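You operate a simulated robot arm through the tools that you are given. There is no shell and no other tool.

Carry out the task below with a simulated robot arm. There is one attempt and no reset: what you move stays moved.

## Task
Fork the 200 g weight on to spot one, then spot two, and set the green slider.
Fine: the weight and the white fork lie on the white board; store each reading once; good if they differ by 0.02 g at most, else adjust; fork the weight back where it stood and lay the fork back; the other weights stay in the corner box. Other keys and knobs, the mouse and the wooden box on the rollers stay as they are.

It is judged by the outcome, as a careful person would: the job done as asked, and still so three seconds after it is handed in. It fails if anything else is knocked over, pushed out of place, dropped, spilled or broken.

## Robot
A 7-joint arm with a two-finger parallel gripper, fixed in place. Base frame: the origin is on the floor under the middle of its stand, x ahead of it, y to its left, z up; the work surface is at about z = 800. Readings come in mm, rad, newtons and seconds.
It reaches about 1372 mm from its shoulder. Its first joint turns from -2.601 to 2.601 rad. Payload 3.43 kg.
The tool frame sits at the grasp point between the pads (the TCP): z along the fingers, y along the line on which they close. The tips reach 30 mm beyond it. The gripper opens to 94 mm. The fingers are 28 mm wide and 10 mm thick; the gripper's body (50 by 96 mm) begins 55 mm behind the TCP.
Orientation is that of the tool frame in the base frame, as [roll, pitch, yaw] about the fixed x, y, z axes, in that order (R = Rz(yaw) Ry(pitch) Rx(roll)). With the fingers straight down and closing along the base's y, the tool's x points along the base's -x, its y along +y and its z along -z.

## Interface
- The arm moves only by the tool jog_arm. Its argument "series" is a list of rows, each an object (a shift or turn left out is 0, a gripper value left out holds the last) with "delta_rot": the turn, a rotation vector about the tool's x, y, z in rad, a list of three; "slide": the shift along the tool's x, y, z in cm, a list of three; "fingers": the finger opening in cm, from 0 to 9.4. In form: [{"delta_rot": [wx, wy, wz], "slide": [tx, ty, tz], "fingers": fingers}, ...]. A call has 1 to 20 rows; each row is the pose to reach, as a shift and turn from the pose commanded when the call began, along the tool's axes at that moment. Each row takes 0.2 s and may step no farther than 50 mm and 0.15 rad from the row before; otherwise, or with a gripper value out of range, the whole call is refused. Where a pose cannot be reached the arm comes as near as it can. A force on the tool above 40 N (or 10 N above the force at the start of the call, whichever is more), or a blocked arm, ends the call early, and 0.2 s more pass. The fingers move at their own pace (about 45 mm/s each) and stop on an object; they squeeze with about 35 N. The grip force told is the motor's: it shows also when the fingers shut on nothing. Time passes only in rows, and 0.2 s behind the last, so rows that repeat a pose let the fingers close. The reply holds the time, the measured pose of the TCP, the force on the tool along the base axes, the opening and the grip force, in the units named above and with some noise, with the torque about the TCP (base axes, N m) and any sound that the robot's microphone picked up.
- Cameras (640 x 400 px; columns grow to the right, rows downward): "scene" is fixed at [400.4, 649.5, 1555.8]; the picture's right is [0.96, -0.27, 0.00], its down [-0.27, -0.94, -0.22] and it looks along [0.06, 0.21, -0.98] (base axes); focal length 268 px, centre (320, 200). "wrist" rides on the gripper at [76, 14, -103] in the tool frame; the picture's right is [-0.18, 0.98, 0.00], its down [-0.75, -0.14, -0.64] and it looks along [-0.63, -0.12, 0.77] (tool axes); focal length 243 px, centre (320, 200). There is no depth. A picture from a camera that has moved, and an enlarged one, comes with that camera's place and axes in the base frame and with its lens.
- capture(camera): a new picture of that camera. The clock stands still meanwhile.
- inspect(camera, box): a new picture of the part [left, top, right, bottom] of that camera's present view, enlarged. The clock stands still meanwhile.
- sign_off(): hands the job in; it is judged then, once.

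Places have to be worked out from the pictures, the camera data and where the tool is seen. Open the gripper and draw the arm clear of the work before you hand the job in, unless the task says otherwise.

The tools are called after ">>>" as a command line: name --argument value ..., lists and objects as JSON in quotes. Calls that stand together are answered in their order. jog_arm: Moves the arm, as the interface text tells. Its arguments: {"type":"object","properties":{"series":{"type":"array"}},"required":["series"]} The other tools are called the same way: capture (camera) takes a picture; inspect (camera, box) takes an enlarged picture of a part of a camera's view; sign_off () hands the job in.

At the start:

```text
time_s: 0.0
tcp_pos: [678.9, 715.3, 1177.4]
tool_rot: [3.14, 0.0, 3.141]
contact_force: [-0.6, 0.0, -0.1]
moment: [-0.03, 0.0, 0.01]
width: 94.1
finger_force: 0.2
```

scene: 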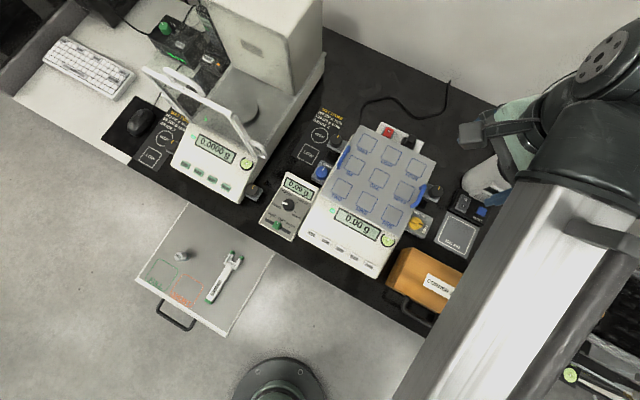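
wrist: 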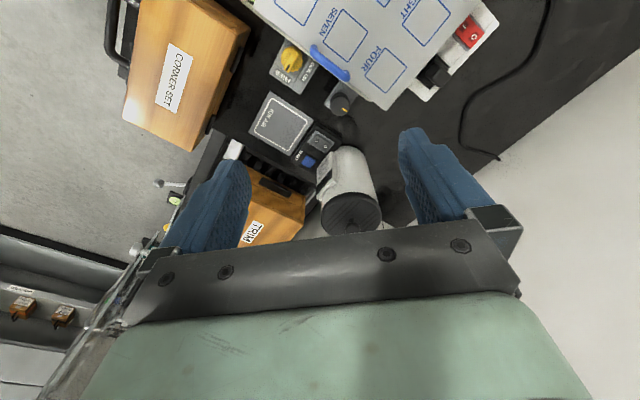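

I start by looking closely at the scene: the balance with numbered spots, the white board with weight and fork, and the small panel with a green slider.

>>> inspect --camera "scene" --box '[240, 110, 480, 290]'

>>> inspect --camera "scene" --box '[120, 200, 290, 340]'

>>> inspect --camera "scene" --box '[100, 0, 340, 220]'

>>> capture --camera "scene"

```text
2.22 times, centred on (360, 200) of scene
camera zoom: at [400.4, 649.5, 1555.8], right [0.96, -0.27, 0.0], down [-0.27, -0.94, -0.22], along [0.06, 0.21, -0.98], focal length 595 px, centre (231, 200)
```

zoom: 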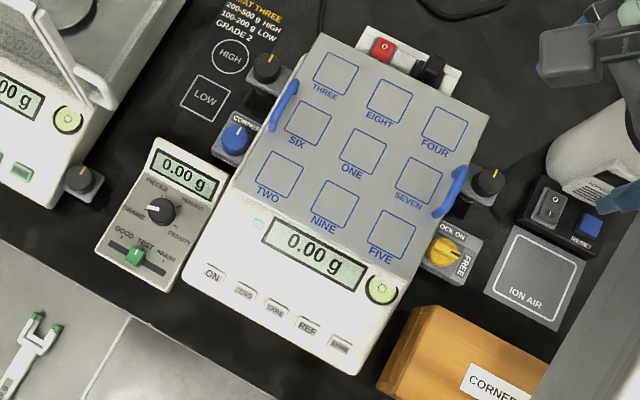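

```text
2.86 times, centred on (205, 270) of scene
camera zoom: at [400.4, 649.5, 1555.8], right [0.96, -0.27, 0.0], down [-0.27, -0.94, -0.22], along [0.06, 0.21, -0.98], focal length 765 px, centre (649, 0)
```

zoom: 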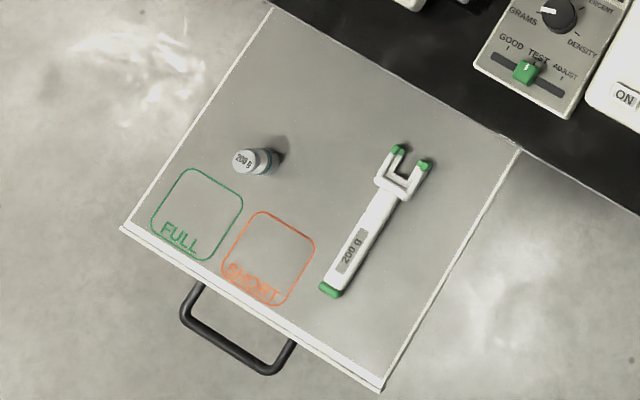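

```text
1.82 times, centred on (220, 110) of scene
camera zoom: at [400.4, 649.5, 1555.8], right [0.96, -0.27, 0.0], down [-0.27, -0.94, -0.22], along [0.06, 0.21, -0.98], focal length 487 px, centre (502, 364)
```

zoom: 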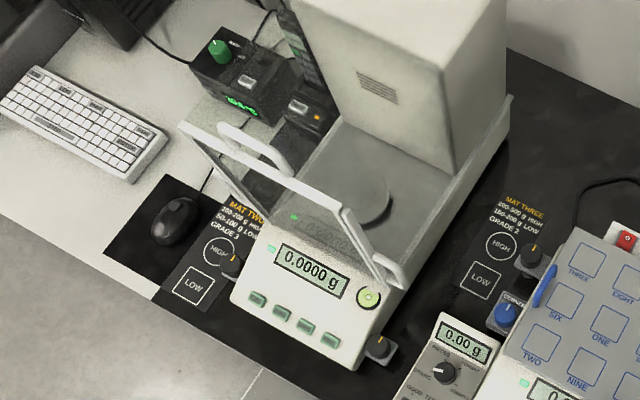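

```text
taken
```

scene: 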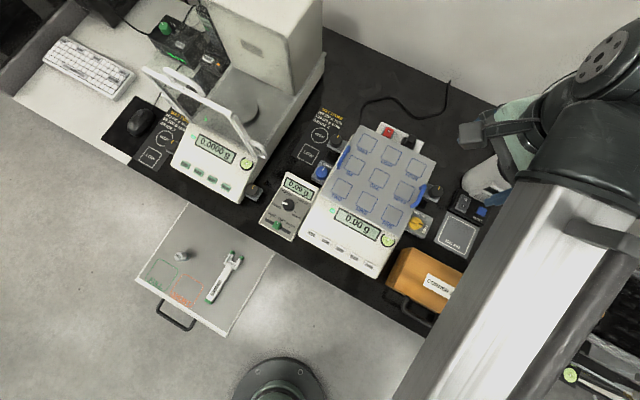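

I zoom in further on the weight, the fork, the pan, the keys and the slider panel to read details.

>>> inspect --camera "scene" --box '[165, 240, 205, 265]'

>>> inspect --camera "scene" --box '[192, 240, 272, 310]'

>>> inspect --camera "scene" --box '[255, 165, 335, 245]'

>>> inspect --camera "scene" --box '[295, 200, 415, 280]'

>>> inspect --camera "scene" --box '[310, 115, 450, 215]'

>>> inspect --camera "scene" --box '[380, 170, 500, 260]'

```text
16.00 times, centred on (185, 252) of scene
camera zoom: at [400.4, 649.5, 1555.8], right [0.96, -0.27, 0.0], down [-0.27, -0.94, -0.22], along [0.06, 0.21, -0.98], focal length 4284 px, centre (2480, -640)
```

zoom: 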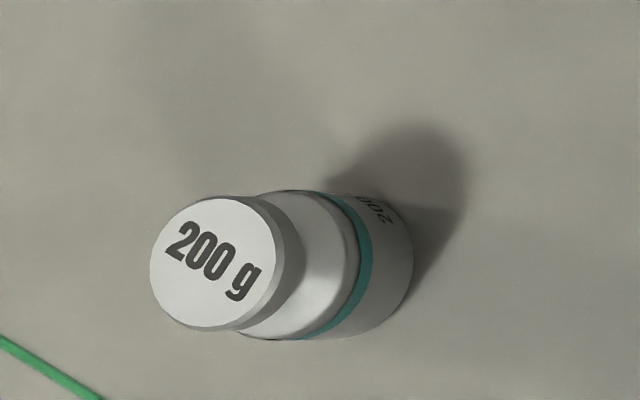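

```text
5.71 times, centred on (232, 275) of scene
camera zoom: at [400.4, 649.5, 1555.8], right [0.96, -0.27, 0.0], down [-0.27, -0.94, -0.22], along [0.06, 0.21, -0.98], focal length 1530 px, centre (823, -229)
```

zoom: 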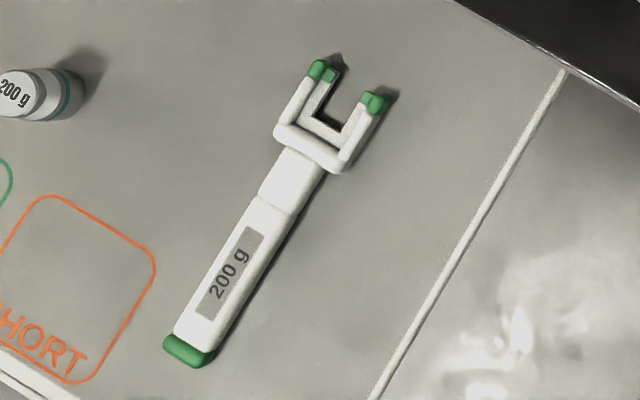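

```text
5.00 times, centred on (295, 205) of scene
camera zoom: at [400.4, 649.5, 1555.8], right [0.96, -0.27, 0.0], down [-0.27, -0.94, -0.22], along [0.06, 0.21, -0.98], focal length 1339 px, centre (445, 175)
```

zoom: 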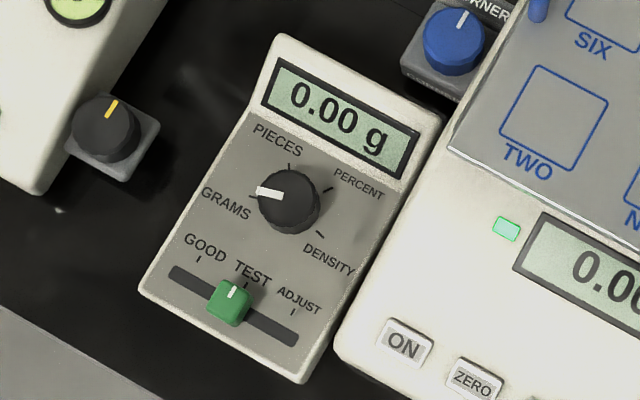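

```text
5.00 times, centred on (355, 240) of scene
camera zoom: at [400.4, 649.5, 1555.8], right [0.96, -0.27, 0.0], down [-0.27, -0.94, -0.22], along [0.06, 0.21, -0.98], focal length 1339 px, centre (145, 0)
```

zoom: 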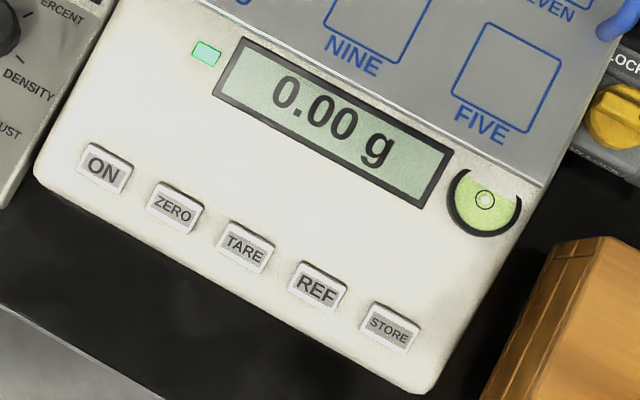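

```text
4.00 times, centred on (380, 165) of scene
camera zoom: at [400.4, 649.5, 1555.8], right [0.96, -0.27, 0.0], down [-0.27, -0.94, -0.22], along [0.06, 0.21, -0.98], focal length 1071 px, centre (80, 340)
```

zoom: 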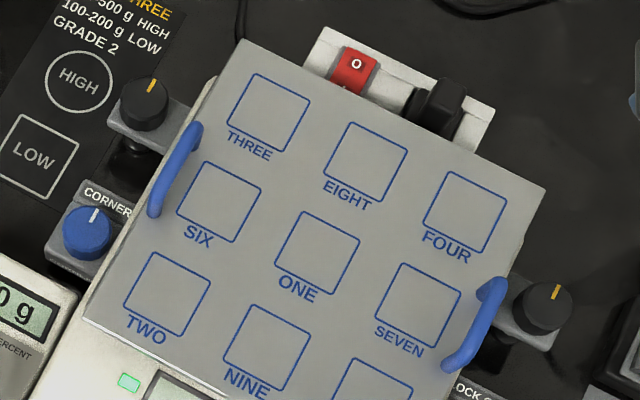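

```text
4.44 times, centred on (440, 215) of scene
camera zoom: at [400.4, 649.5, 1555.8], right [0.96, -0.27, 0.0], down [-0.27, -0.94, -0.22], along [0.06, 0.21, -0.98], focal length 1190 px, centre (-213, 133)
```

zoom: 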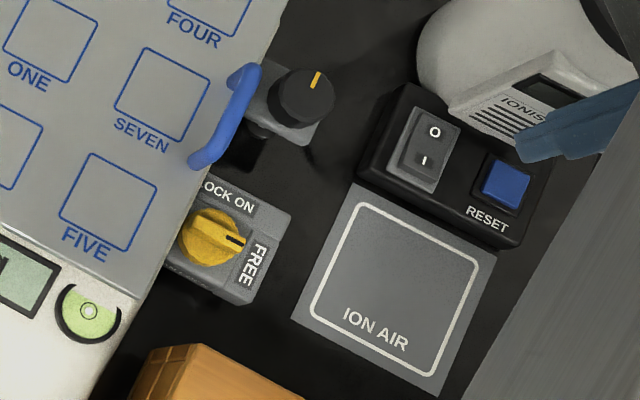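

The lock stands at FREE, the balance shows 0.00 g with a green light, and the slider sits at TEST; ADJUST and GOOD are the two other stops. I zoom more on the fork's prongs and the weight for dimensions.

>>> inspect --camera "scene" --box '[222, 246, 262, 271]'

>>> inspect --camera "scene" --box '[200, 270, 248, 300]'

>>> inspect --camera "scene" --box '[175, 247, 195, 261]'

>>> inspect --camera "scene" --box '[450, 80, 570, 220]'

>>> inspect --camera "wrist" --box '[0, 0, 640, 400]'

```text
16.00 times, centred on (242, 258) of scene
camera zoom: at [400.4, 649.5, 1555.8], right [0.96, -0.27, 0.0], down [-0.27, -0.94, -0.22], along [0.06, 0.21, -0.98], focal length 4284 px, centre (1568, -736)
```

zoom: 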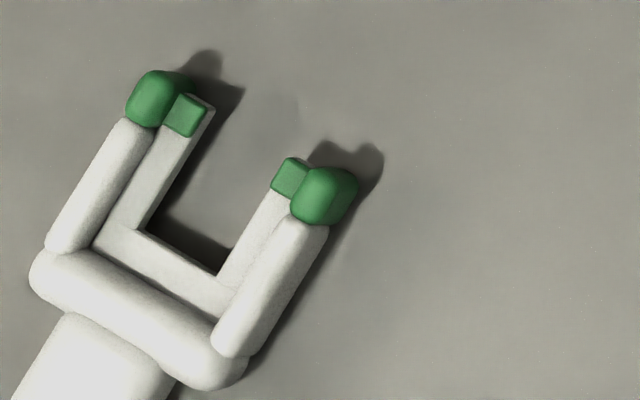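

```text
13.33 times, centred on (224, 285) of scene
camera zoom: at [400.4, 649.5, 1555.8], right [0.96, -0.27, 0.0], down [-0.27, -0.94, -0.22], along [0.06, 0.21, -0.98], focal length 3570 px, centre (1600, -933)
```

zoom: 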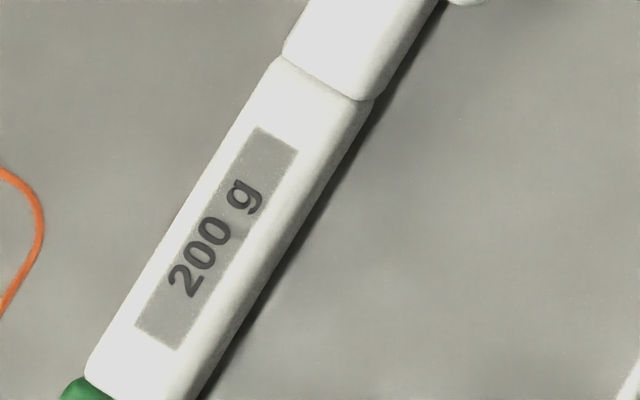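

```text
16.00 times, centred on (185, 254) of scene
camera zoom: at [400.4, 649.5, 1555.8], right [0.96, -0.27, 0.0], down [-0.27, -0.94, -0.22], along [0.06, 0.21, -0.98], focal length 4284 px, centre (2480, -664)
```

zoom: 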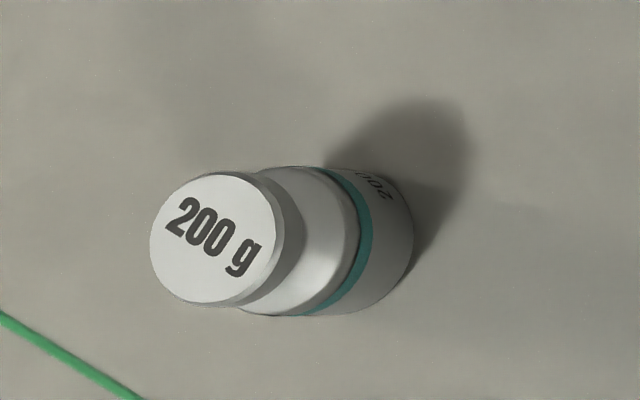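

```text
2.86 times, centred on (510, 150) of scene
camera zoom: at [400.4, 649.5, 1555.8], right [0.96, -0.27, 0.0], down [-0.27, -0.94, -0.22], along [0.06, 0.21, -0.98], focal length 765 px, centre (-223, 343)
```

zoom: 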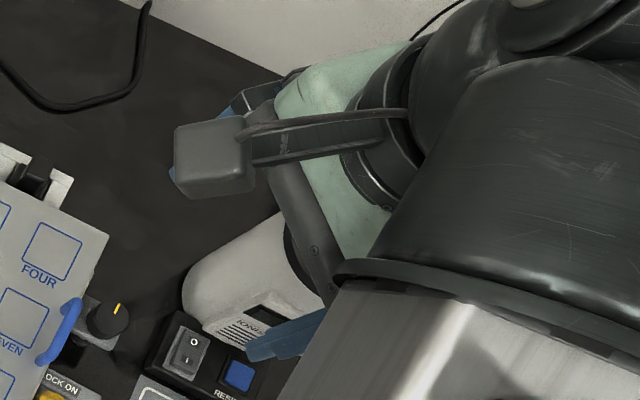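

```text
1.00 times, centred on (320, 200) of wrist (not enlarged: the box is as wide or as high as the picture)
camera zoom: at [604.3, 730.9, 1278.9], right [0.18, 0.98, 0.0], down [0.75, -0.14, 0.64], along [0.63, -0.12, -0.77], focal length 243 px, centre (320, 200)
```

zoom: 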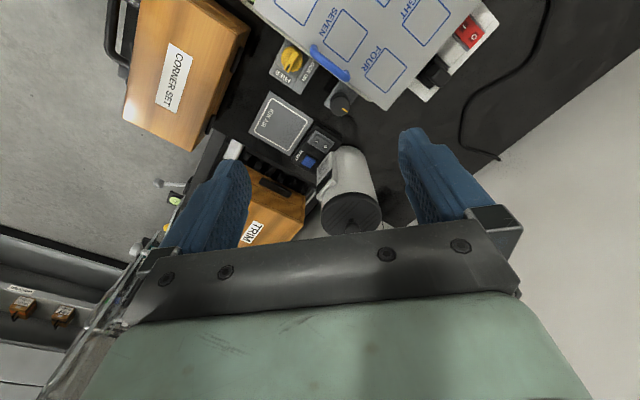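

The fork is a two-level U (ledge gap ~15 mm, guard tubes ~25 mm apart) meant to slip under the weight's knob. I move the arm above the front of the balance and turn 45° so the wrist camera gives a second view for heights.

>>> jog_arm --series '[{"slide": [2.9, -1.9, 0.3], "delta_rot": [0, 0, -0.1]}, {"slide": [5.8, -3.9, 0.7], "delta_rot": [0, 0, -0.2]}, {"slide": [8.7, -5.8, 1.0], "delta_rot": [0, 0, -0.3]}, {"slide": [11.6, -7.8, 1.4], "delta_rot": [0, 0, -0.4]}, {"slide": [14.5, -9.7, 1.7], "delta_rot": [0, 0, -0.5]}, {"slide": [17.4, -11.7, 2.0], "delta_rot": [0, 0, -0.6]}, {"slide": [20.3, -13.6, 2.4], "delta_rot": [0, 0, -0.7]}, {"slide": [22.9, -15.5, 2.7], "delta_rot": [0, 0, -0.785]}, {"slide": [22.9, -15.5, 2.7], "delta_rot": [0, 0, -0.785]}]'

>>> capture --camera "wrist"

>>> capture --camera "scene"

```text
time_s: 1.8
tcp_pos: [466.4, 573.8, 1141.2]
tool_rot: [3.139, 0.018, -2.396]
contact_force: [2.2, 1.1, -2.5]
moment: [0.1, 0.13, 0.08]
width: 94.0
finger_force: 0.0
out of reach, approached as far as the arm can: row 7, 8
stopped in row 8: the force on the tool passed its limit at 53 N (the readings are from after the stop); the commanded pose is now the measured one
```

```text
taken
camera wrist: at [399.7, 531.6, 1241.4], right [-0.53, 0.85, 0.01], down [0.64, 0.4, 0.66], along [0.55, 0.35, -0.76], focal length 243 px, centre (320, 200)
```

wrist: 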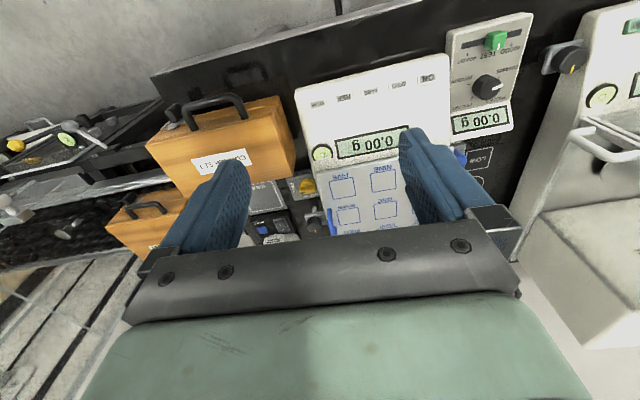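

```text
taken
```

scene: 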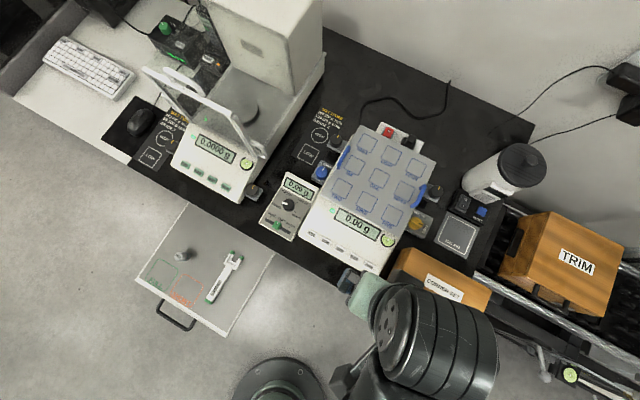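

The balance reads out well from here, but the last rows were reported out of reach with a force spike; nothing near the gripper is visibly touching. I make a small move upward and back in yaw to see how the arm behaves.

>>> jog_arm --series '[{"slide": [0, 0, -1.0], "delta_rot": [0, 0, 0.03]}, {"slide": [0, 0, -2.0], "delta_rot": [0, 0, 0.06]}, {"slide": [0, 0, -2.0], "delta_rot": [0, 0, 0.06]}]'

>>> inspect --camera "scene" --box '[320, 230, 560, 400]'

```text
time_s: 2.6
tcp_pos: [468.3, 575.7, 1156.0]
tool_rot: [3.134, 0.029, -2.459]
contact_force: [12.9, 2.7, -24.2]
moment: [1.02, -0.02, 0.56]
width: 94.0
finger_force: 0.1
out of reach, approached as far as the arm can: row 2, 3
```

```text
2.35 times, centred on (440, 315) of scene
camera zoom: at [400.4, 649.5, 1555.8], right [0.96, -0.27, 0.0], down [-0.27, -0.94, -0.22], along [0.06, 0.21, -0.98], focal length 630 px, centre (38, -71)
```

zoom: 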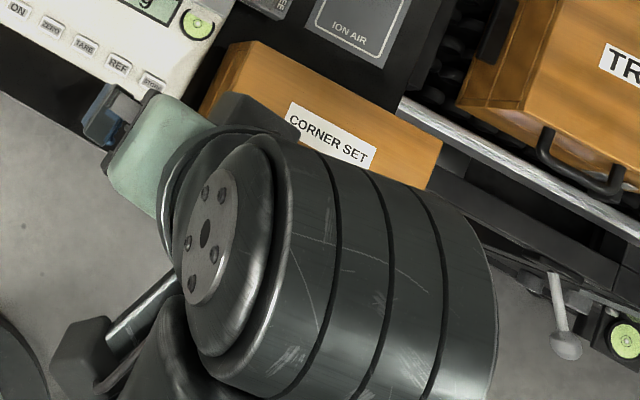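

The force direction and moment point to the wrist camera (on the robot's side) brushing the arm's own folded link. So I move outward and turn the tool so that the camera side faces away from the robot; that also puts the camera over the fork prongs later.

>>> jog_arm --series '[{"slide": [-3, 0, 0], "delta_rot": [0, 0, 0.05]}, {"slide": [-6, 0, 0], "delta_rot": [0, 0, 0.15]}, {"slide": [-9, 0, 0], "delta_rot": [0, 0, 0.3]}, {"slide": [-10, 0, 0], "delta_rot": [0, 0, 0.45]}, {"slide": [-10, 0, 0], "delta_rot": [0, 0, 0.6]}, {"slide": [-10, 0, 0], "delta_rot": [0, 0, 0.75]}, {"slide": [-10, 0, 0], "delta_rot": [0, 0, 0.9]}, {"slide": [-10, 0, 0], "delta_rot": [0, 0, 1.05]}, {"slide": [-10, 0, 0], "delta_rot": [0, 0, 1.2]}, {"slide": [-10, 0, 0], "delta_rot": [0, 0, 1.35]}, {"slide": [-10, 0, 0], "delta_rot": [0, 0, 1.5]}]'

>>> capture --camera "wrist"

>>> capture --camera "scene"

```text
time_s: 5.0
tcp_pos: [544.7, 639.1, 1158.8]
tool_rot: [3.125, -0.004, 2.325]
contact_force: [-0.5, 1.0, 0.4]
moment: [-0.01, 0.03, 0.01]
width: 94.3
finger_force: 0.1
```

```text
taken
camera wrist: at [501.8, 702.9, 1260.9], right [0.84, 0.54, 0.02], down [0.41, -0.66, 0.64], along [0.35, -0.53, -0.77], focal length 243 px, centre (320, 200)
```

wrist: 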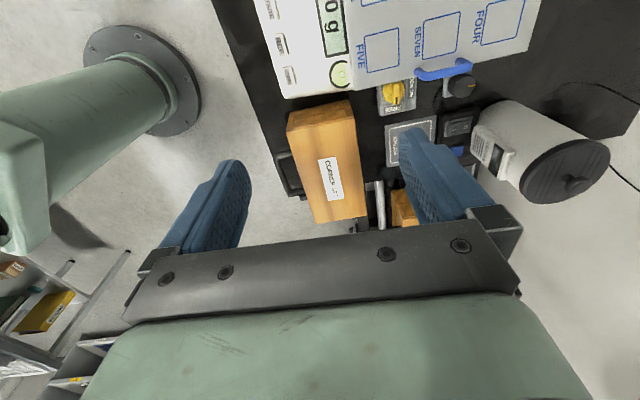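

```text
taken
```

scene: 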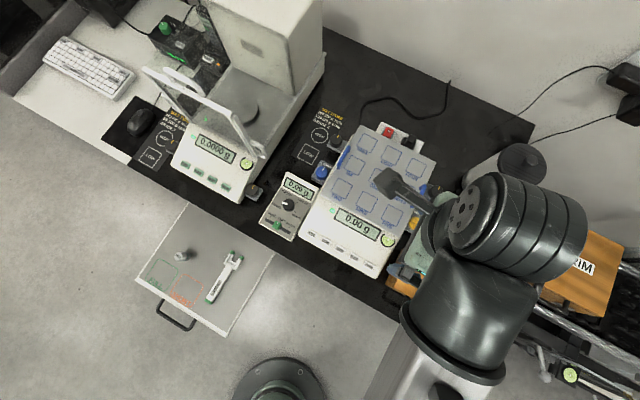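

No contact now and the arm is healthy. I continue turning so the tool's x points along the fork's heading (about 45°) and shift toward the white board.

>>> jog_arm --series '[{"slide": [2, -2.1, 0.6], "delta_rot": [0, 0, 0.15]}, {"slide": [4, -4.3, 1.2], "delta_rot": [0, 0, 0.3]}, {"slide": [6, -6.4, 1.8], "delta_rot": [0, 0, 0.45]}, {"slide": [8, -8.5, 2.4], "delta_rot": [0, 0, 0.6]}, {"slide": [10, -10.7, 3], "delta_rot": [0, 0, 0.75]}, {"slide": [12, -12.8, 3.6], "delta_rot": [0, 0, 0.9]}, {"slide": [14, -15, 4.2], "delta_rot": [0, 0, 1.05]}, {"slide": [16, -17.1, 4.8], "delta_rot": [0, 0, 1.2]}, {"slide": [18, -19.2, 5.4], "delta_rot": [0, 0, 1.35]}, {"slide": [20.2, -21.5, 6], "delta_rot": [0, 0, 1.5]}, {"slide": [20.2, -21.5, 6], "delta_rot": [0, 0, 1.54]}]'

>>> capture --camera "wrist"

>>> capture --camera "scene"

```text
time_s: 7.4
tcp_pos: [339.3, 638.7, 1115.3]
tool_rot: [3.134, -0.019, 1.278]
contact_force: [0.4, 0.2, 0.4]
moment: [0.01, -0.02, -0.02]
width: 93.8
finger_force: 0.1
out of reach, approached as far as the arm can: row 8, 9, 10, 11
```

```text
taken
camera wrist: at [374.4, 706.3, 1217.2], right [0.89, -0.46, 0.0], down [-0.36, -0.69, 0.63], along [-0.29, -0.56, -0.78], focal length 243 px, centre (320, 200)
```

wrist: 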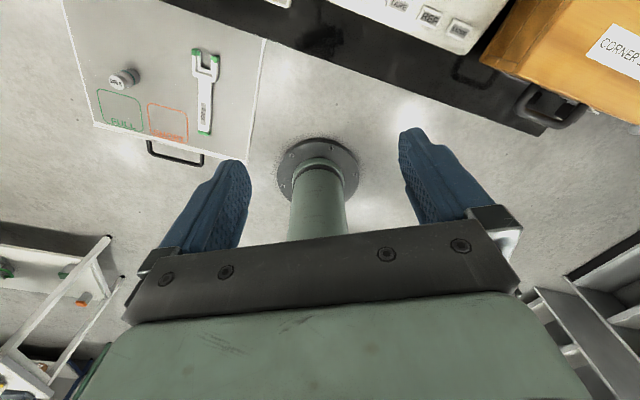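

```text
taken
```

scene: 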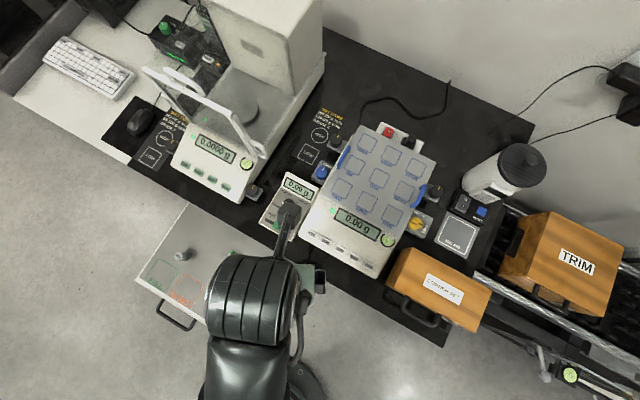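

The first reading hints the joint's turn limit is reached here, so I'll later go round the other way. Before that I use this view to triangulate the board, weight and fork with enlarged wrist pictures.

>>> inspect --camera "wrist" --box '[80, 20, 280, 145]'

>>> inspect --camera "wrist" --box '[100, 55, 148, 85]'

>>> inspect --camera "wrist" --box '[320, 0, 640, 150]'

>>> inspect --camera "scene" --box '[120, 200, 290, 340]'

```text
3.20 times, centred on (180, 82) of wrist
camera zoom: at [374.4, 706.3, 1217.2], right [0.89, -0.46, 0.0], down [-0.36, -0.69, 0.63], along [-0.29, -0.56, -0.78], focal length 776 px, centre (768, 576)
```

zoom: 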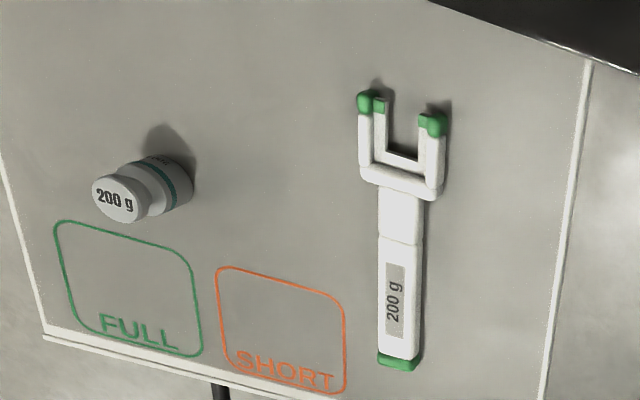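

```text
13.33 times, centred on (124, 70) of wrist
camera zoom: at [374.4, 706.3, 1217.2], right [0.89, -0.46, 0.0], down [-0.36, -0.69, 0.63], along [-0.29, -0.56, -0.78], focal length 3235 px, centre (2933, 1933)
```

zoom: 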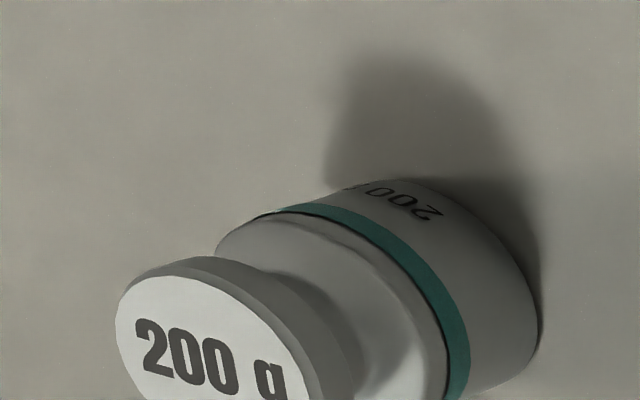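

```text
2.00 times, centred on (480, 75) of wrist
camera zoom: at [374.4, 706.3, 1217.2], right [0.89, -0.46, 0.0], down [-0.36, -0.69, 0.63], along [-0.29, -0.56, -0.78], focal length 485 px, centre (0, 450)
```

zoom: 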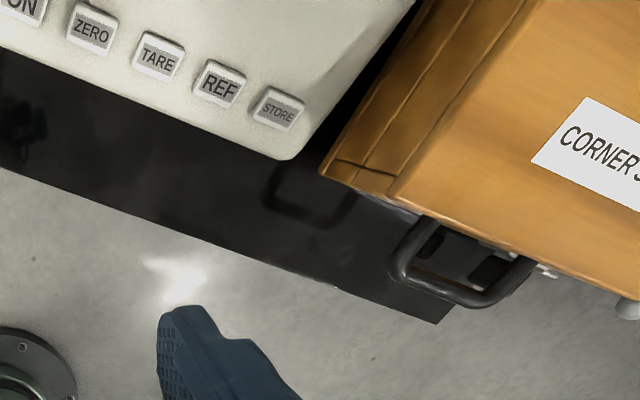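

```text
2.86 times, centred on (205, 270) of scene
camera zoom: at [400.4, 649.5, 1555.8], right [0.96, -0.27, 0.0], down [-0.27, -0.94, -0.22], along [0.06, 0.21, -0.98], focal length 765 px, centre (649, 0)
```

zoom: 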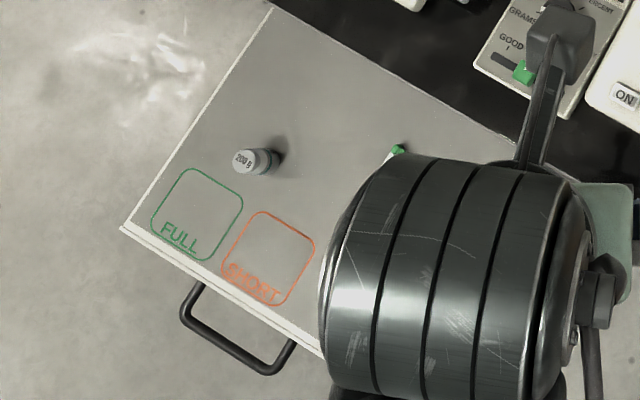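

Triangulation puts the pull-out board well below the bench top (about z 685), with the weight near (-8, 777) and the fork from about (48, 624) to (153, 739). I now swing outward and turn the wrist the other way round (increasing yaw), first part.

>>> jog_arm --series '[{"slide": [1.3, 2.3, -0.6], "delta_rot": [0, 0, -0.1]}, {"slide": [2.7, 4.6, -1.1], "delta_rot": [0, 0, -0.25]}, {"slide": [4.0, 7.0, -1.7], "delta_rot": [0, 0, -0.4]}, {"slide": [5.3, 9.3, -2.2], "delta_rot": [0, 0, -0.55]}, {"slide": [6.7, 11.6, -2.8], "delta_rot": [0, 0, -0.7]}, {"slide": [8.0, 13.9, -3.3], "delta_rot": [0, 0, -0.85]}, {"slide": [9.4, 16.3, -3.9], "delta_rot": [0, 0, -1.0]}, {"slide": [10.7, 18.6, -4.4], "delta_rot": [0, 0, -1.15]}, {"slide": [12.0, 20.9, -5.0], "delta_rot": [0, 0, -1.3]}, {"slide": [13.4, 23.2, -5.5], "delta_rot": [0, 0, -1.45]}]'

>>> capture --camera "wrist"

```text
time_s: 9.6
tcp_pos: [601.5, 701.1, 1171.6]
tool_rot: [3.124, 0.004, 2.73]
contact_force: [0.7, 0.4, 0.3]
moment: [0.02, -0.03, 0.03]
width: 93.9
finger_force: 0.0
```

```text
taken
camera wrist: at [536.0, 742.8, 1273.1], right [0.56, 0.83, 0.02], down [0.63, -0.44, 0.64], along [0.54, -0.35, -0.77], focal length 243 px, centre (320, 200)
```

wrist: 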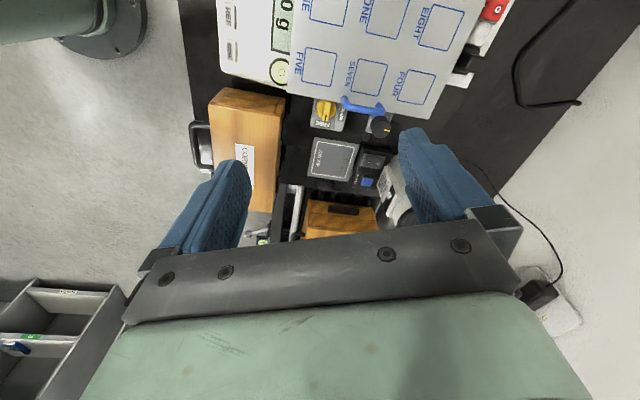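

Reached as commanded with no contact. I rotate on in place past the "camera toward robot" orientation at this outer reach, watching the force.

>>> jog_arm --series '[{"delta_rot": [0, 0, -0.15]}, {"delta_rot": [0, 0, -0.3]}, {"delta_rot": [0, 0, -0.45]}, {"delta_rot": [0, 0, -0.6]}, {"delta_rot": [0, 0, -0.75]}, {"delta_rot": [0, 0, -0.9]}, {"delta_rot": [0, 0, -1.05]}, {"delta_rot": [0, 0, -1.2]}, {"delta_rot": [0, 0, -1.35]}, {"delta_rot": [0, 0, -1.5]}, {"delta_rot": [0, 0, -1.65]}, {"delta_rot": [0, 0, -1.8]}, {"delta_rot": [0, 0, -1.95]}]'

>>> capture --camera "wrist"

>>> capture --camera "scene"

```text
time_s: 12.4
tcp_pos: [600.0, 699.4, 1171.1]
tool_rot: [-3.131, 0.016, -1.603]
contact_force: [-0.2, 0.5, 0.2]
moment: [0.02, 0.0, 0.01]
width: 93.9
finger_force: 0.1
```

```text
taken
camera wrist: at [582.3, 623.4, 1272.3], right [-0.98, 0.22, -0.01], down [0.16, 0.74, 0.65], along [0.15, 0.64, -0.76], focal length 243 px, centre (320, 200)
```

wrist: 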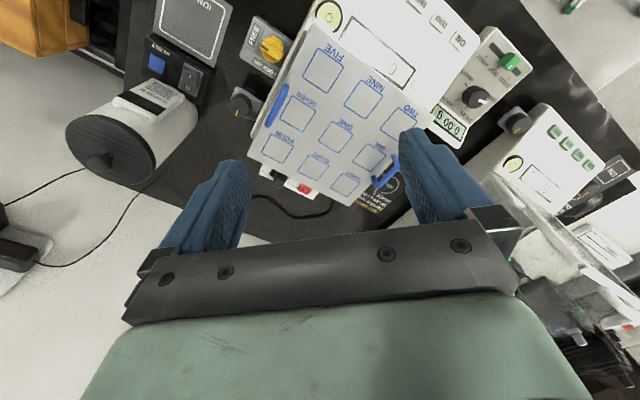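

```text
taken
```

scene: 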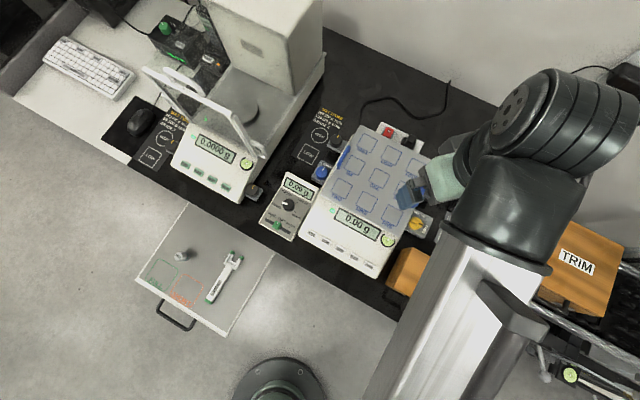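

Now yaw is about 268° with the camera looking over the balance. I enlarge this view to triangulate the pan, STORE key and slider heights.

>>> inspect --camera "wrist" --box '[240, 30, 432, 210]'

>>> inspect --camera "wrist" --box '[380, 0, 540, 150]'

>>> inspect --camera "wrist" --box '[300, 0, 460, 100]'

```text
2.22 times, centred on (336, 120) of wrist
camera zoom: at [582.3, 623.4, 1272.3], right [-0.98, 0.22, -0.01], down [0.16, 0.74, 0.65], along [0.15, 0.64, -0.76], focal length 539 px, centre (284, 378)
```

zoom: 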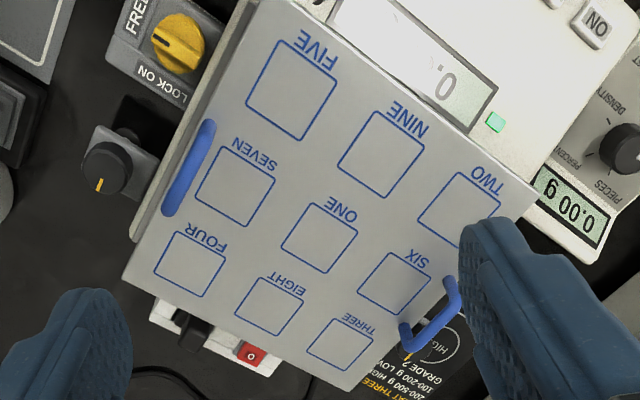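

```text
2.67 times, centred on (460, 75) of wrist
camera zoom: at [582.3, 623.4, 1272.3], right [-0.98, 0.22, -0.01], down [0.16, 0.74, 0.65], along [0.15, 0.64, -0.76], focal length 647 px, centre (-53, 533)
```

zoom: 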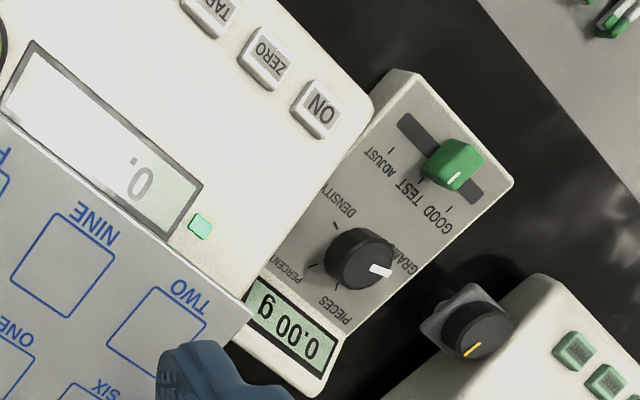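

```text
4.00 times, centred on (380, 50) of wrist
camera zoom: at [582.3, 623.4, 1272.3], right [-0.98, 0.22, -0.01], down [0.16, 0.74, 0.65], along [0.15, 0.64, -0.76], focal length 970 px, centre (80, 800)
```

zoom: 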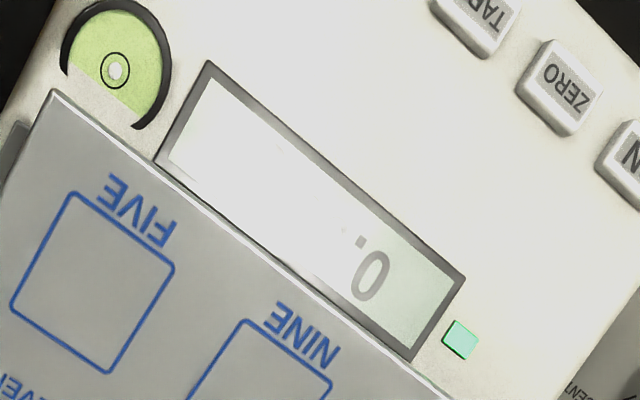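

The pan comes out near z 908 with ONE at about (599, 803) and TWO at (500, 805); STORE near (518, 603, 848), slider knob near (315, 771, 842). Next I carry the gripper over to above the fork, turning to its heading.

>>> jog_arm --series '[{"slide": [0.2, 3.0, 1.2], "delta_rot": [0, 0, -0.144]}, {"slide": [0.5, 5.9, 2.5], "delta_rot": [0, 0, -0.287]}, {"slide": [0.7, 8.9, 3.8], "delta_rot": [0, 0, -0.431]}, {"slide": [1.0, 11.8, 5.0], "delta_rot": [0, 0, -0.574]}, {"slide": [1.2, 14.8, 6.3], "delta_rot": [0, 0, -0.718]}, {"slide": [1.4, 17.8, 7.6], "delta_rot": [0, 0, -0.861]}, {"slide": [1.7, 20.7, 8.8], "delta_rot": [0, 0, -1.005]}, {"slide": [1.9, 23.7, 10.1], "delta_rot": [0, 0, -1.148]}, {"slide": [2.2, 26.6, 11.4], "delta_rot": [0, 0, -1.292]}, {"slide": [2.4, 29.6, 12.6], "delta_rot": [0, 0, -1.435]}, {"slide": [2.6, 32.6, 13.9], "delta_rot": [0, 0, -1.579]}, {"slide": [2.9, 35.5, 15.2], "delta_rot": [0, 0, -1.722]}, {"slide": [3.1, 38.5, 16.4], "delta_rot": [0, 0, -1.866]}, {"slide": [3.4, 41.4, 17.7], "delta_rot": [0, 0, -2.009]}, {"slide": [3.6, 44.4, 19.0], "delta_rot": [0, 0, -2.153]}, {"slide": [3.8, 47.4, 20.2], "delta_rot": [0, 0, -2.296]}, {"slide": [4.07, 50.3, 21.5], "delta_rot": [0, 0, -2.44]}]'

>>> capture --camera "wrist"

>>> capture --camera "scene"

```text
time_s: 16.0
tcp_pos: [98.5, 680.4, 950.8]
tool_rot: [-3.14, -0.019, 0.835]
contact_force: [0.3, 0.1, 0.5]
moment: [-0.02, -0.01, -0.01]
width: 93.9
finger_force: 0.0
```

```text
taken
camera wrist: at [159.4, 726.2, 1053.7], right [0.61, -0.8, -0.01], down [-0.62, -0.47, 0.63], along [-0.5, -0.38, -0.78], focal length 243 px, centre (320, 200)
```

wrist: 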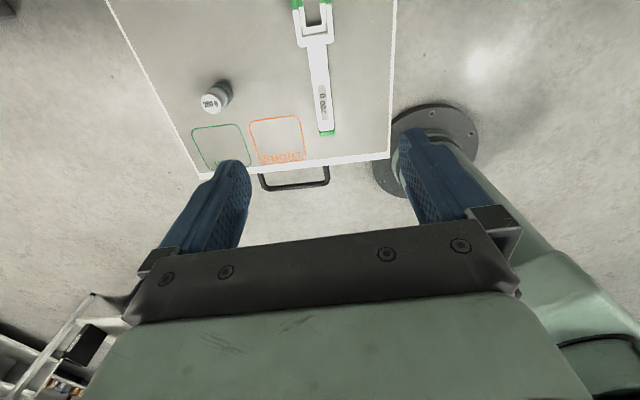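

```text
taken
```

scene: 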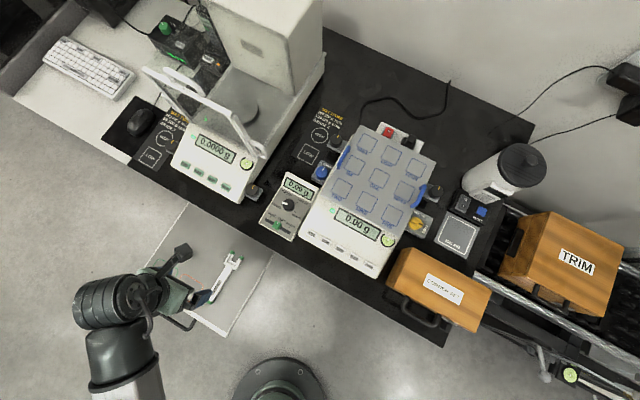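

The gripper hangs above the fork, heading near right and everything else untouched. I enlarge the wrist view to measure the fork's line and the weight.

>>> inspect --camera "wrist" --box '[270, 0, 380, 145]'

>>> inspect --camera "wrist" --box '[180, 60, 260, 130]'

```text
2.76 times, centred on (325, 72) of wrist
camera zoom: at [159.4, 726.2, 1053.7], right [0.61, -0.8, -0.01], down [-0.62, -0.47, 0.63], along [-0.5, -0.38, -0.78], focal length 669 px, centre (306, 552)
```

zoom: 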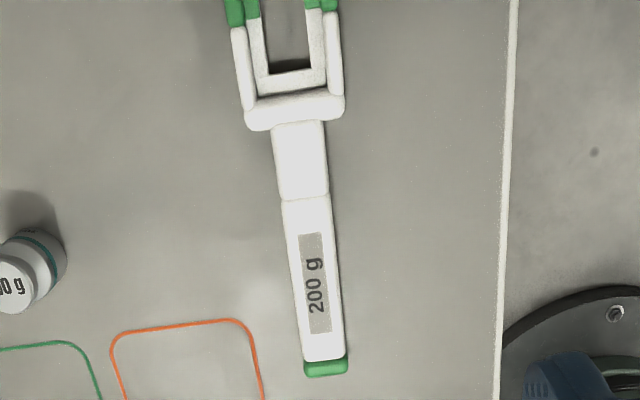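

```text
5.71 times, centred on (220, 95) of wrist
camera zoom: at [159.4, 726.2, 1053.7], right [0.61, -0.8, -0.01], down [-0.62, -0.47, 0.63], along [-0.5, -0.38, -0.78], focal length 1386 px, centre (891, 800)
```

zoom: 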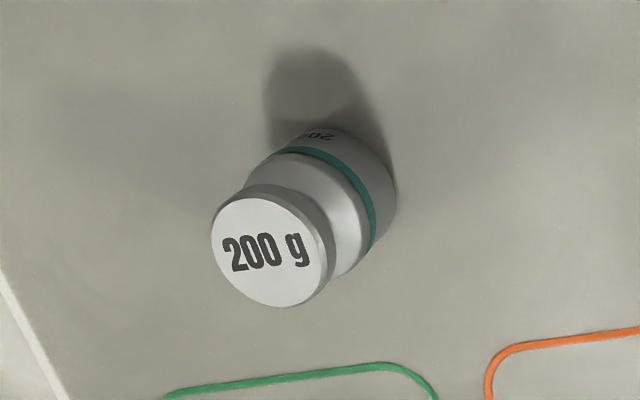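

The fork's axis is at about 45.2° and passes right under the TCP, about 9 mm behind the handle/neck joint. I straighten the tilt, trim the yaw and descend to z ≈ 785 with the fingers partly closed.

>>> jog_arm --series '[{"slide": [-0.05, 0, 3], "delta_rot": [0, -0.01, 0.02], "fingers": 5.5}, {"slide": [-0.12, 0, 6.5], "delta_rot": [0, -0.019, 0.045], "fingers": 5.5}, {"slide": [-0.19, 0, 10], "delta_rot": [0, -0.019, 0.045], "fingers": 5.5}, {"slide": [-0.26, 0, 13.5], "delta_rot": [0, -0.019, 0.045], "fingers": 5.5}, {"slide": [-0.31, 0, 16.5], "delta_rot": [0, -0.019, 0.045], "fingers": 5.5}, {"slide": [-0.31, 0, 16.5], "delta_rot": [0, -0.019, 0.045], "fingers": 5.5}]'

>>> capture --camera "wrist"

>>> inspect --camera "scene" --box '[140, 220, 300, 340]'

```text
time_s: 17.4
tcp_pos: [97.3, 680.1, 785.2]
tool_rot: [3.141, 0.001, 0.787]
contact_force: [-0.6, -0.6, -1.1]
moment: [0.0, -0.04, -0.01]
width: 55.3
finger_force: 0.1
```

```text
taken
camera wrist: at [162.3, 724.5, 886.8], right [0.57, -0.82, 0.0], down [-0.63, -0.44, 0.64], along [-0.53, -0.36, -0.77], focal length 243 px, centre (320, 200)
```

wrist: 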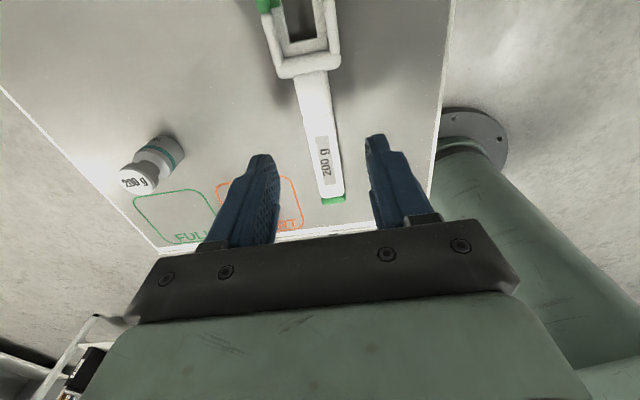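

```text
3.33 times, centred on (220, 280) of scene
camera zoom: at [400.4, 649.5, 1555.8], right [0.96, -0.27, 0.0], down [-0.27, -0.94, -0.22], along [0.06, 0.21, -0.98], focal length 893 px, centre (653, -67)
```

zoom: 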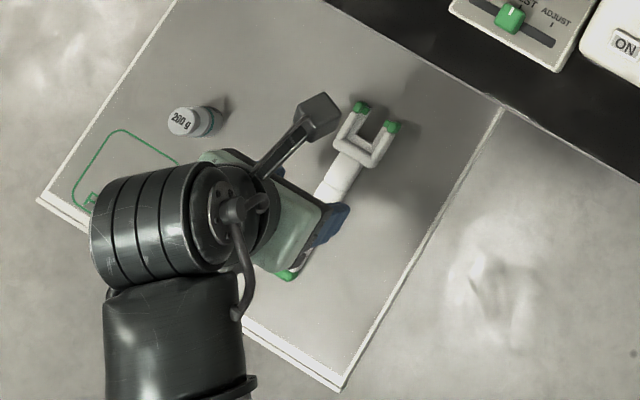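

The fork lies centred between the fingers in this view. I enlarge to measure it closer before going down.

>>> inspect --camera "wrist" --box '[230, 0, 410, 112]'

>>> inspect --camera "wrist" --box '[240, 90, 410, 210]'

>>> inspect --camera "wrist" --box '[100, 110, 220, 250]'

```text
3.56 times, centred on (320, 56) of wrist
camera zoom: at [162.3, 724.5, 886.8], right [0.57, -0.82, 0.0], down [-0.63, -0.44, 0.64], along [-0.53, -0.36, -0.77], focal length 863 px, centre (320, 712)
```

zoom: 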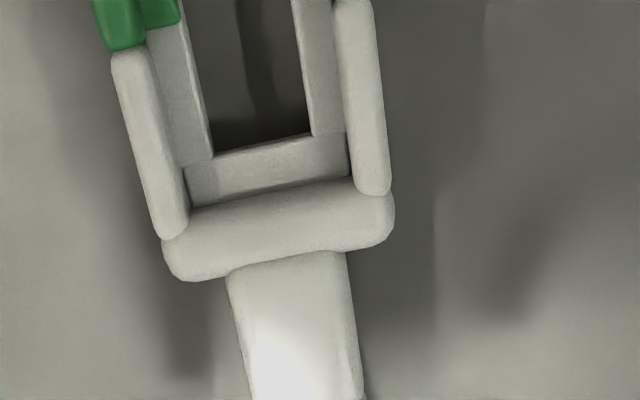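

```text
3.33 times, centred on (325, 150) of wrist
camera zoom: at [162.3, 724.5, 886.8], right [0.57, -0.82, 0.0], down [-0.63, -0.44, 0.64], along [-0.53, -0.36, -0.77], focal length 809 px, centre (303, 367)
```

zoom: 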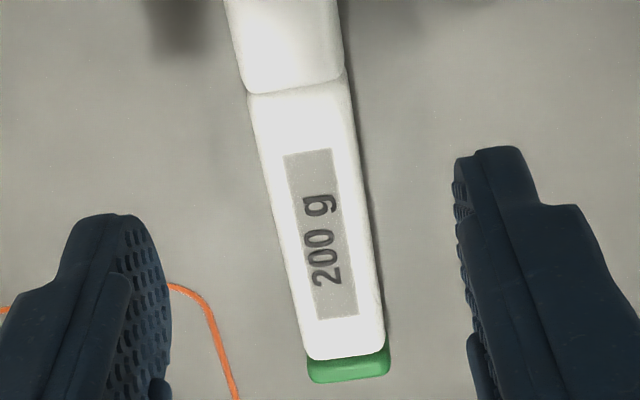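

```text
2.86 times, centred on (160, 180) of wrist
camera zoom: at [162.3, 724.5, 886.8], right [0.57, -0.82, 0.0], down [-0.63, -0.44, 0.64], along [-0.53, -0.36, -0.77], focal length 693 px, centre (777, 257)
```

zoom: 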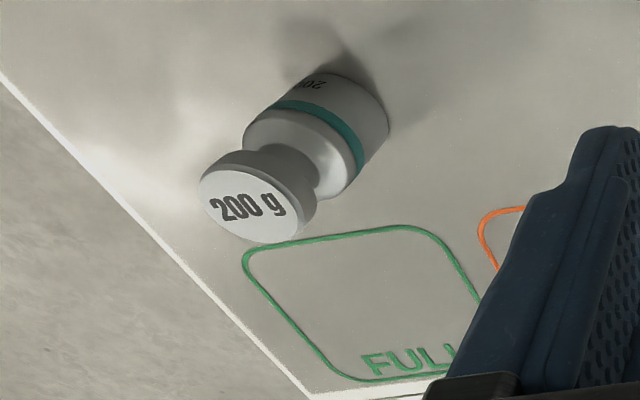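

Handle top is at about z 704 and the TCP lies within ~0.6 mm of its axis. I descend to TCP z ≈ 721 (tips ~691) around the handle, still open, and look.

>>> jog_arm --series '[{"slide": [0, 0.06, 2], "fingers": 5.0}, {"slide": [0, 0.06, 4], "fingers": 4.5}, {"slide": [0, 0.06, 5.4], "fingers": 4.5}, {"slide": [0, 0.06, 6.4], "fingers": 4.5}, {"slide": [0, 0.06, 6.4], "fingers": 4.5}]'

>>> capture --camera "wrist"

>>> inspect --camera "scene" --box '[180, 230, 260, 310]'

```text
time_s: 18.6
tcp_pos: [97.8, 680.9, 722.3]
tool_rot: [-3.138, -0.001, 0.789]
contact_force: [0.6, 0.0, -0.8]
moment: [0.0, 0.02, 0.01]
width: 45.1
finger_force: 0.0
```

```text
taken
camera wrist: at [162.3, 724.8, 823.6], right [0.57, -0.82, 0.0], down [-0.63, -0.44, 0.64], along [-0.53, -0.36, -0.77], focal length 243 px, centre (320, 200)
```

wrist: 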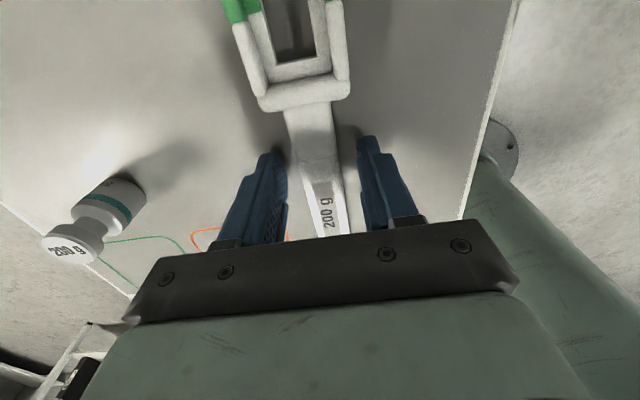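

```text
5.00 times, centred on (220, 270) of scene
camera zoom: at [400.4, 649.5, 1555.8], right [0.96, -0.27, 0.0], down [-0.27, -0.94, -0.22], along [0.06, 0.21, -0.98], focal length 1339 px, centre (820, -150)
```

zoom: 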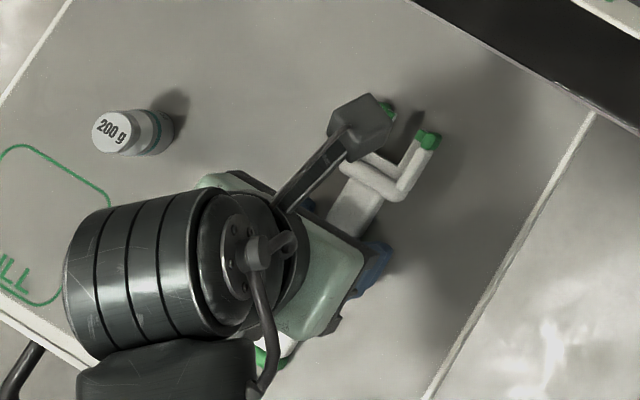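

The fingers now straddle the handle. I enlarge to check finger clearance to the board and the weight's side profile for neck height.

>>> inspect --camera "wrist" --box '[220, 90, 420, 240]'

>>> inspect --camera "wrist" --box '[30, 160, 160, 275]'

>>> inspect --camera "wrist" --box '[210, 0, 370, 120]'

```text
2.67 times, centred on (320, 165) of wrist
camera zoom: at [162.3, 724.8, 823.6], right [0.57, -0.82, 0.0], down [-0.63, -0.44, 0.64], along [-0.53, -0.36, -0.77], focal length 647 px, centre (320, 293)
```

zoom: 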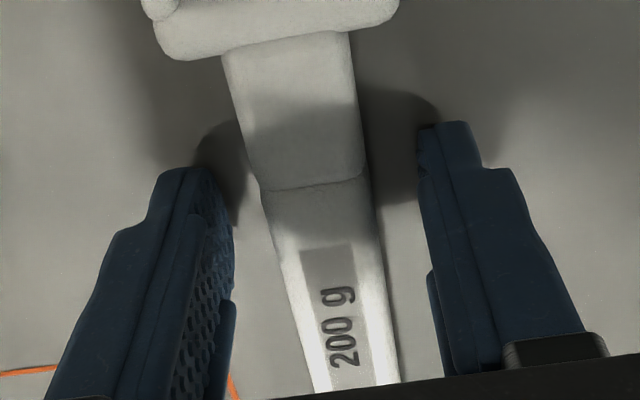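

```text
3.48 times, centred on (95, 218) of wrist
camera zoom: at [162.3, 724.8, 823.6], right [0.57, -0.82, 0.0], down [-0.63, -0.44, 0.64], along [-0.53, -0.36, -0.77], focal length 844 px, centre (1103, 139)
```

zoom: 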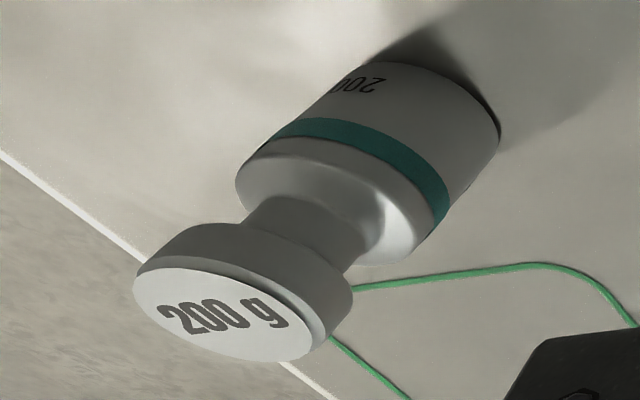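

```text
3.33 times, centred on (290, 60) of wrist
camera zoom: at [162.3, 724.8, 823.6], right [0.57, -0.82, 0.0], down [-0.63, -0.44, 0.64], along [-0.53, -0.36, -0.77], focal length 809 px, centre (420, 667)
```

zoom: 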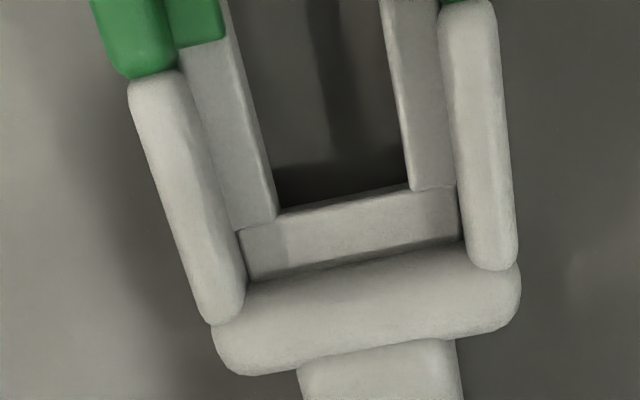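

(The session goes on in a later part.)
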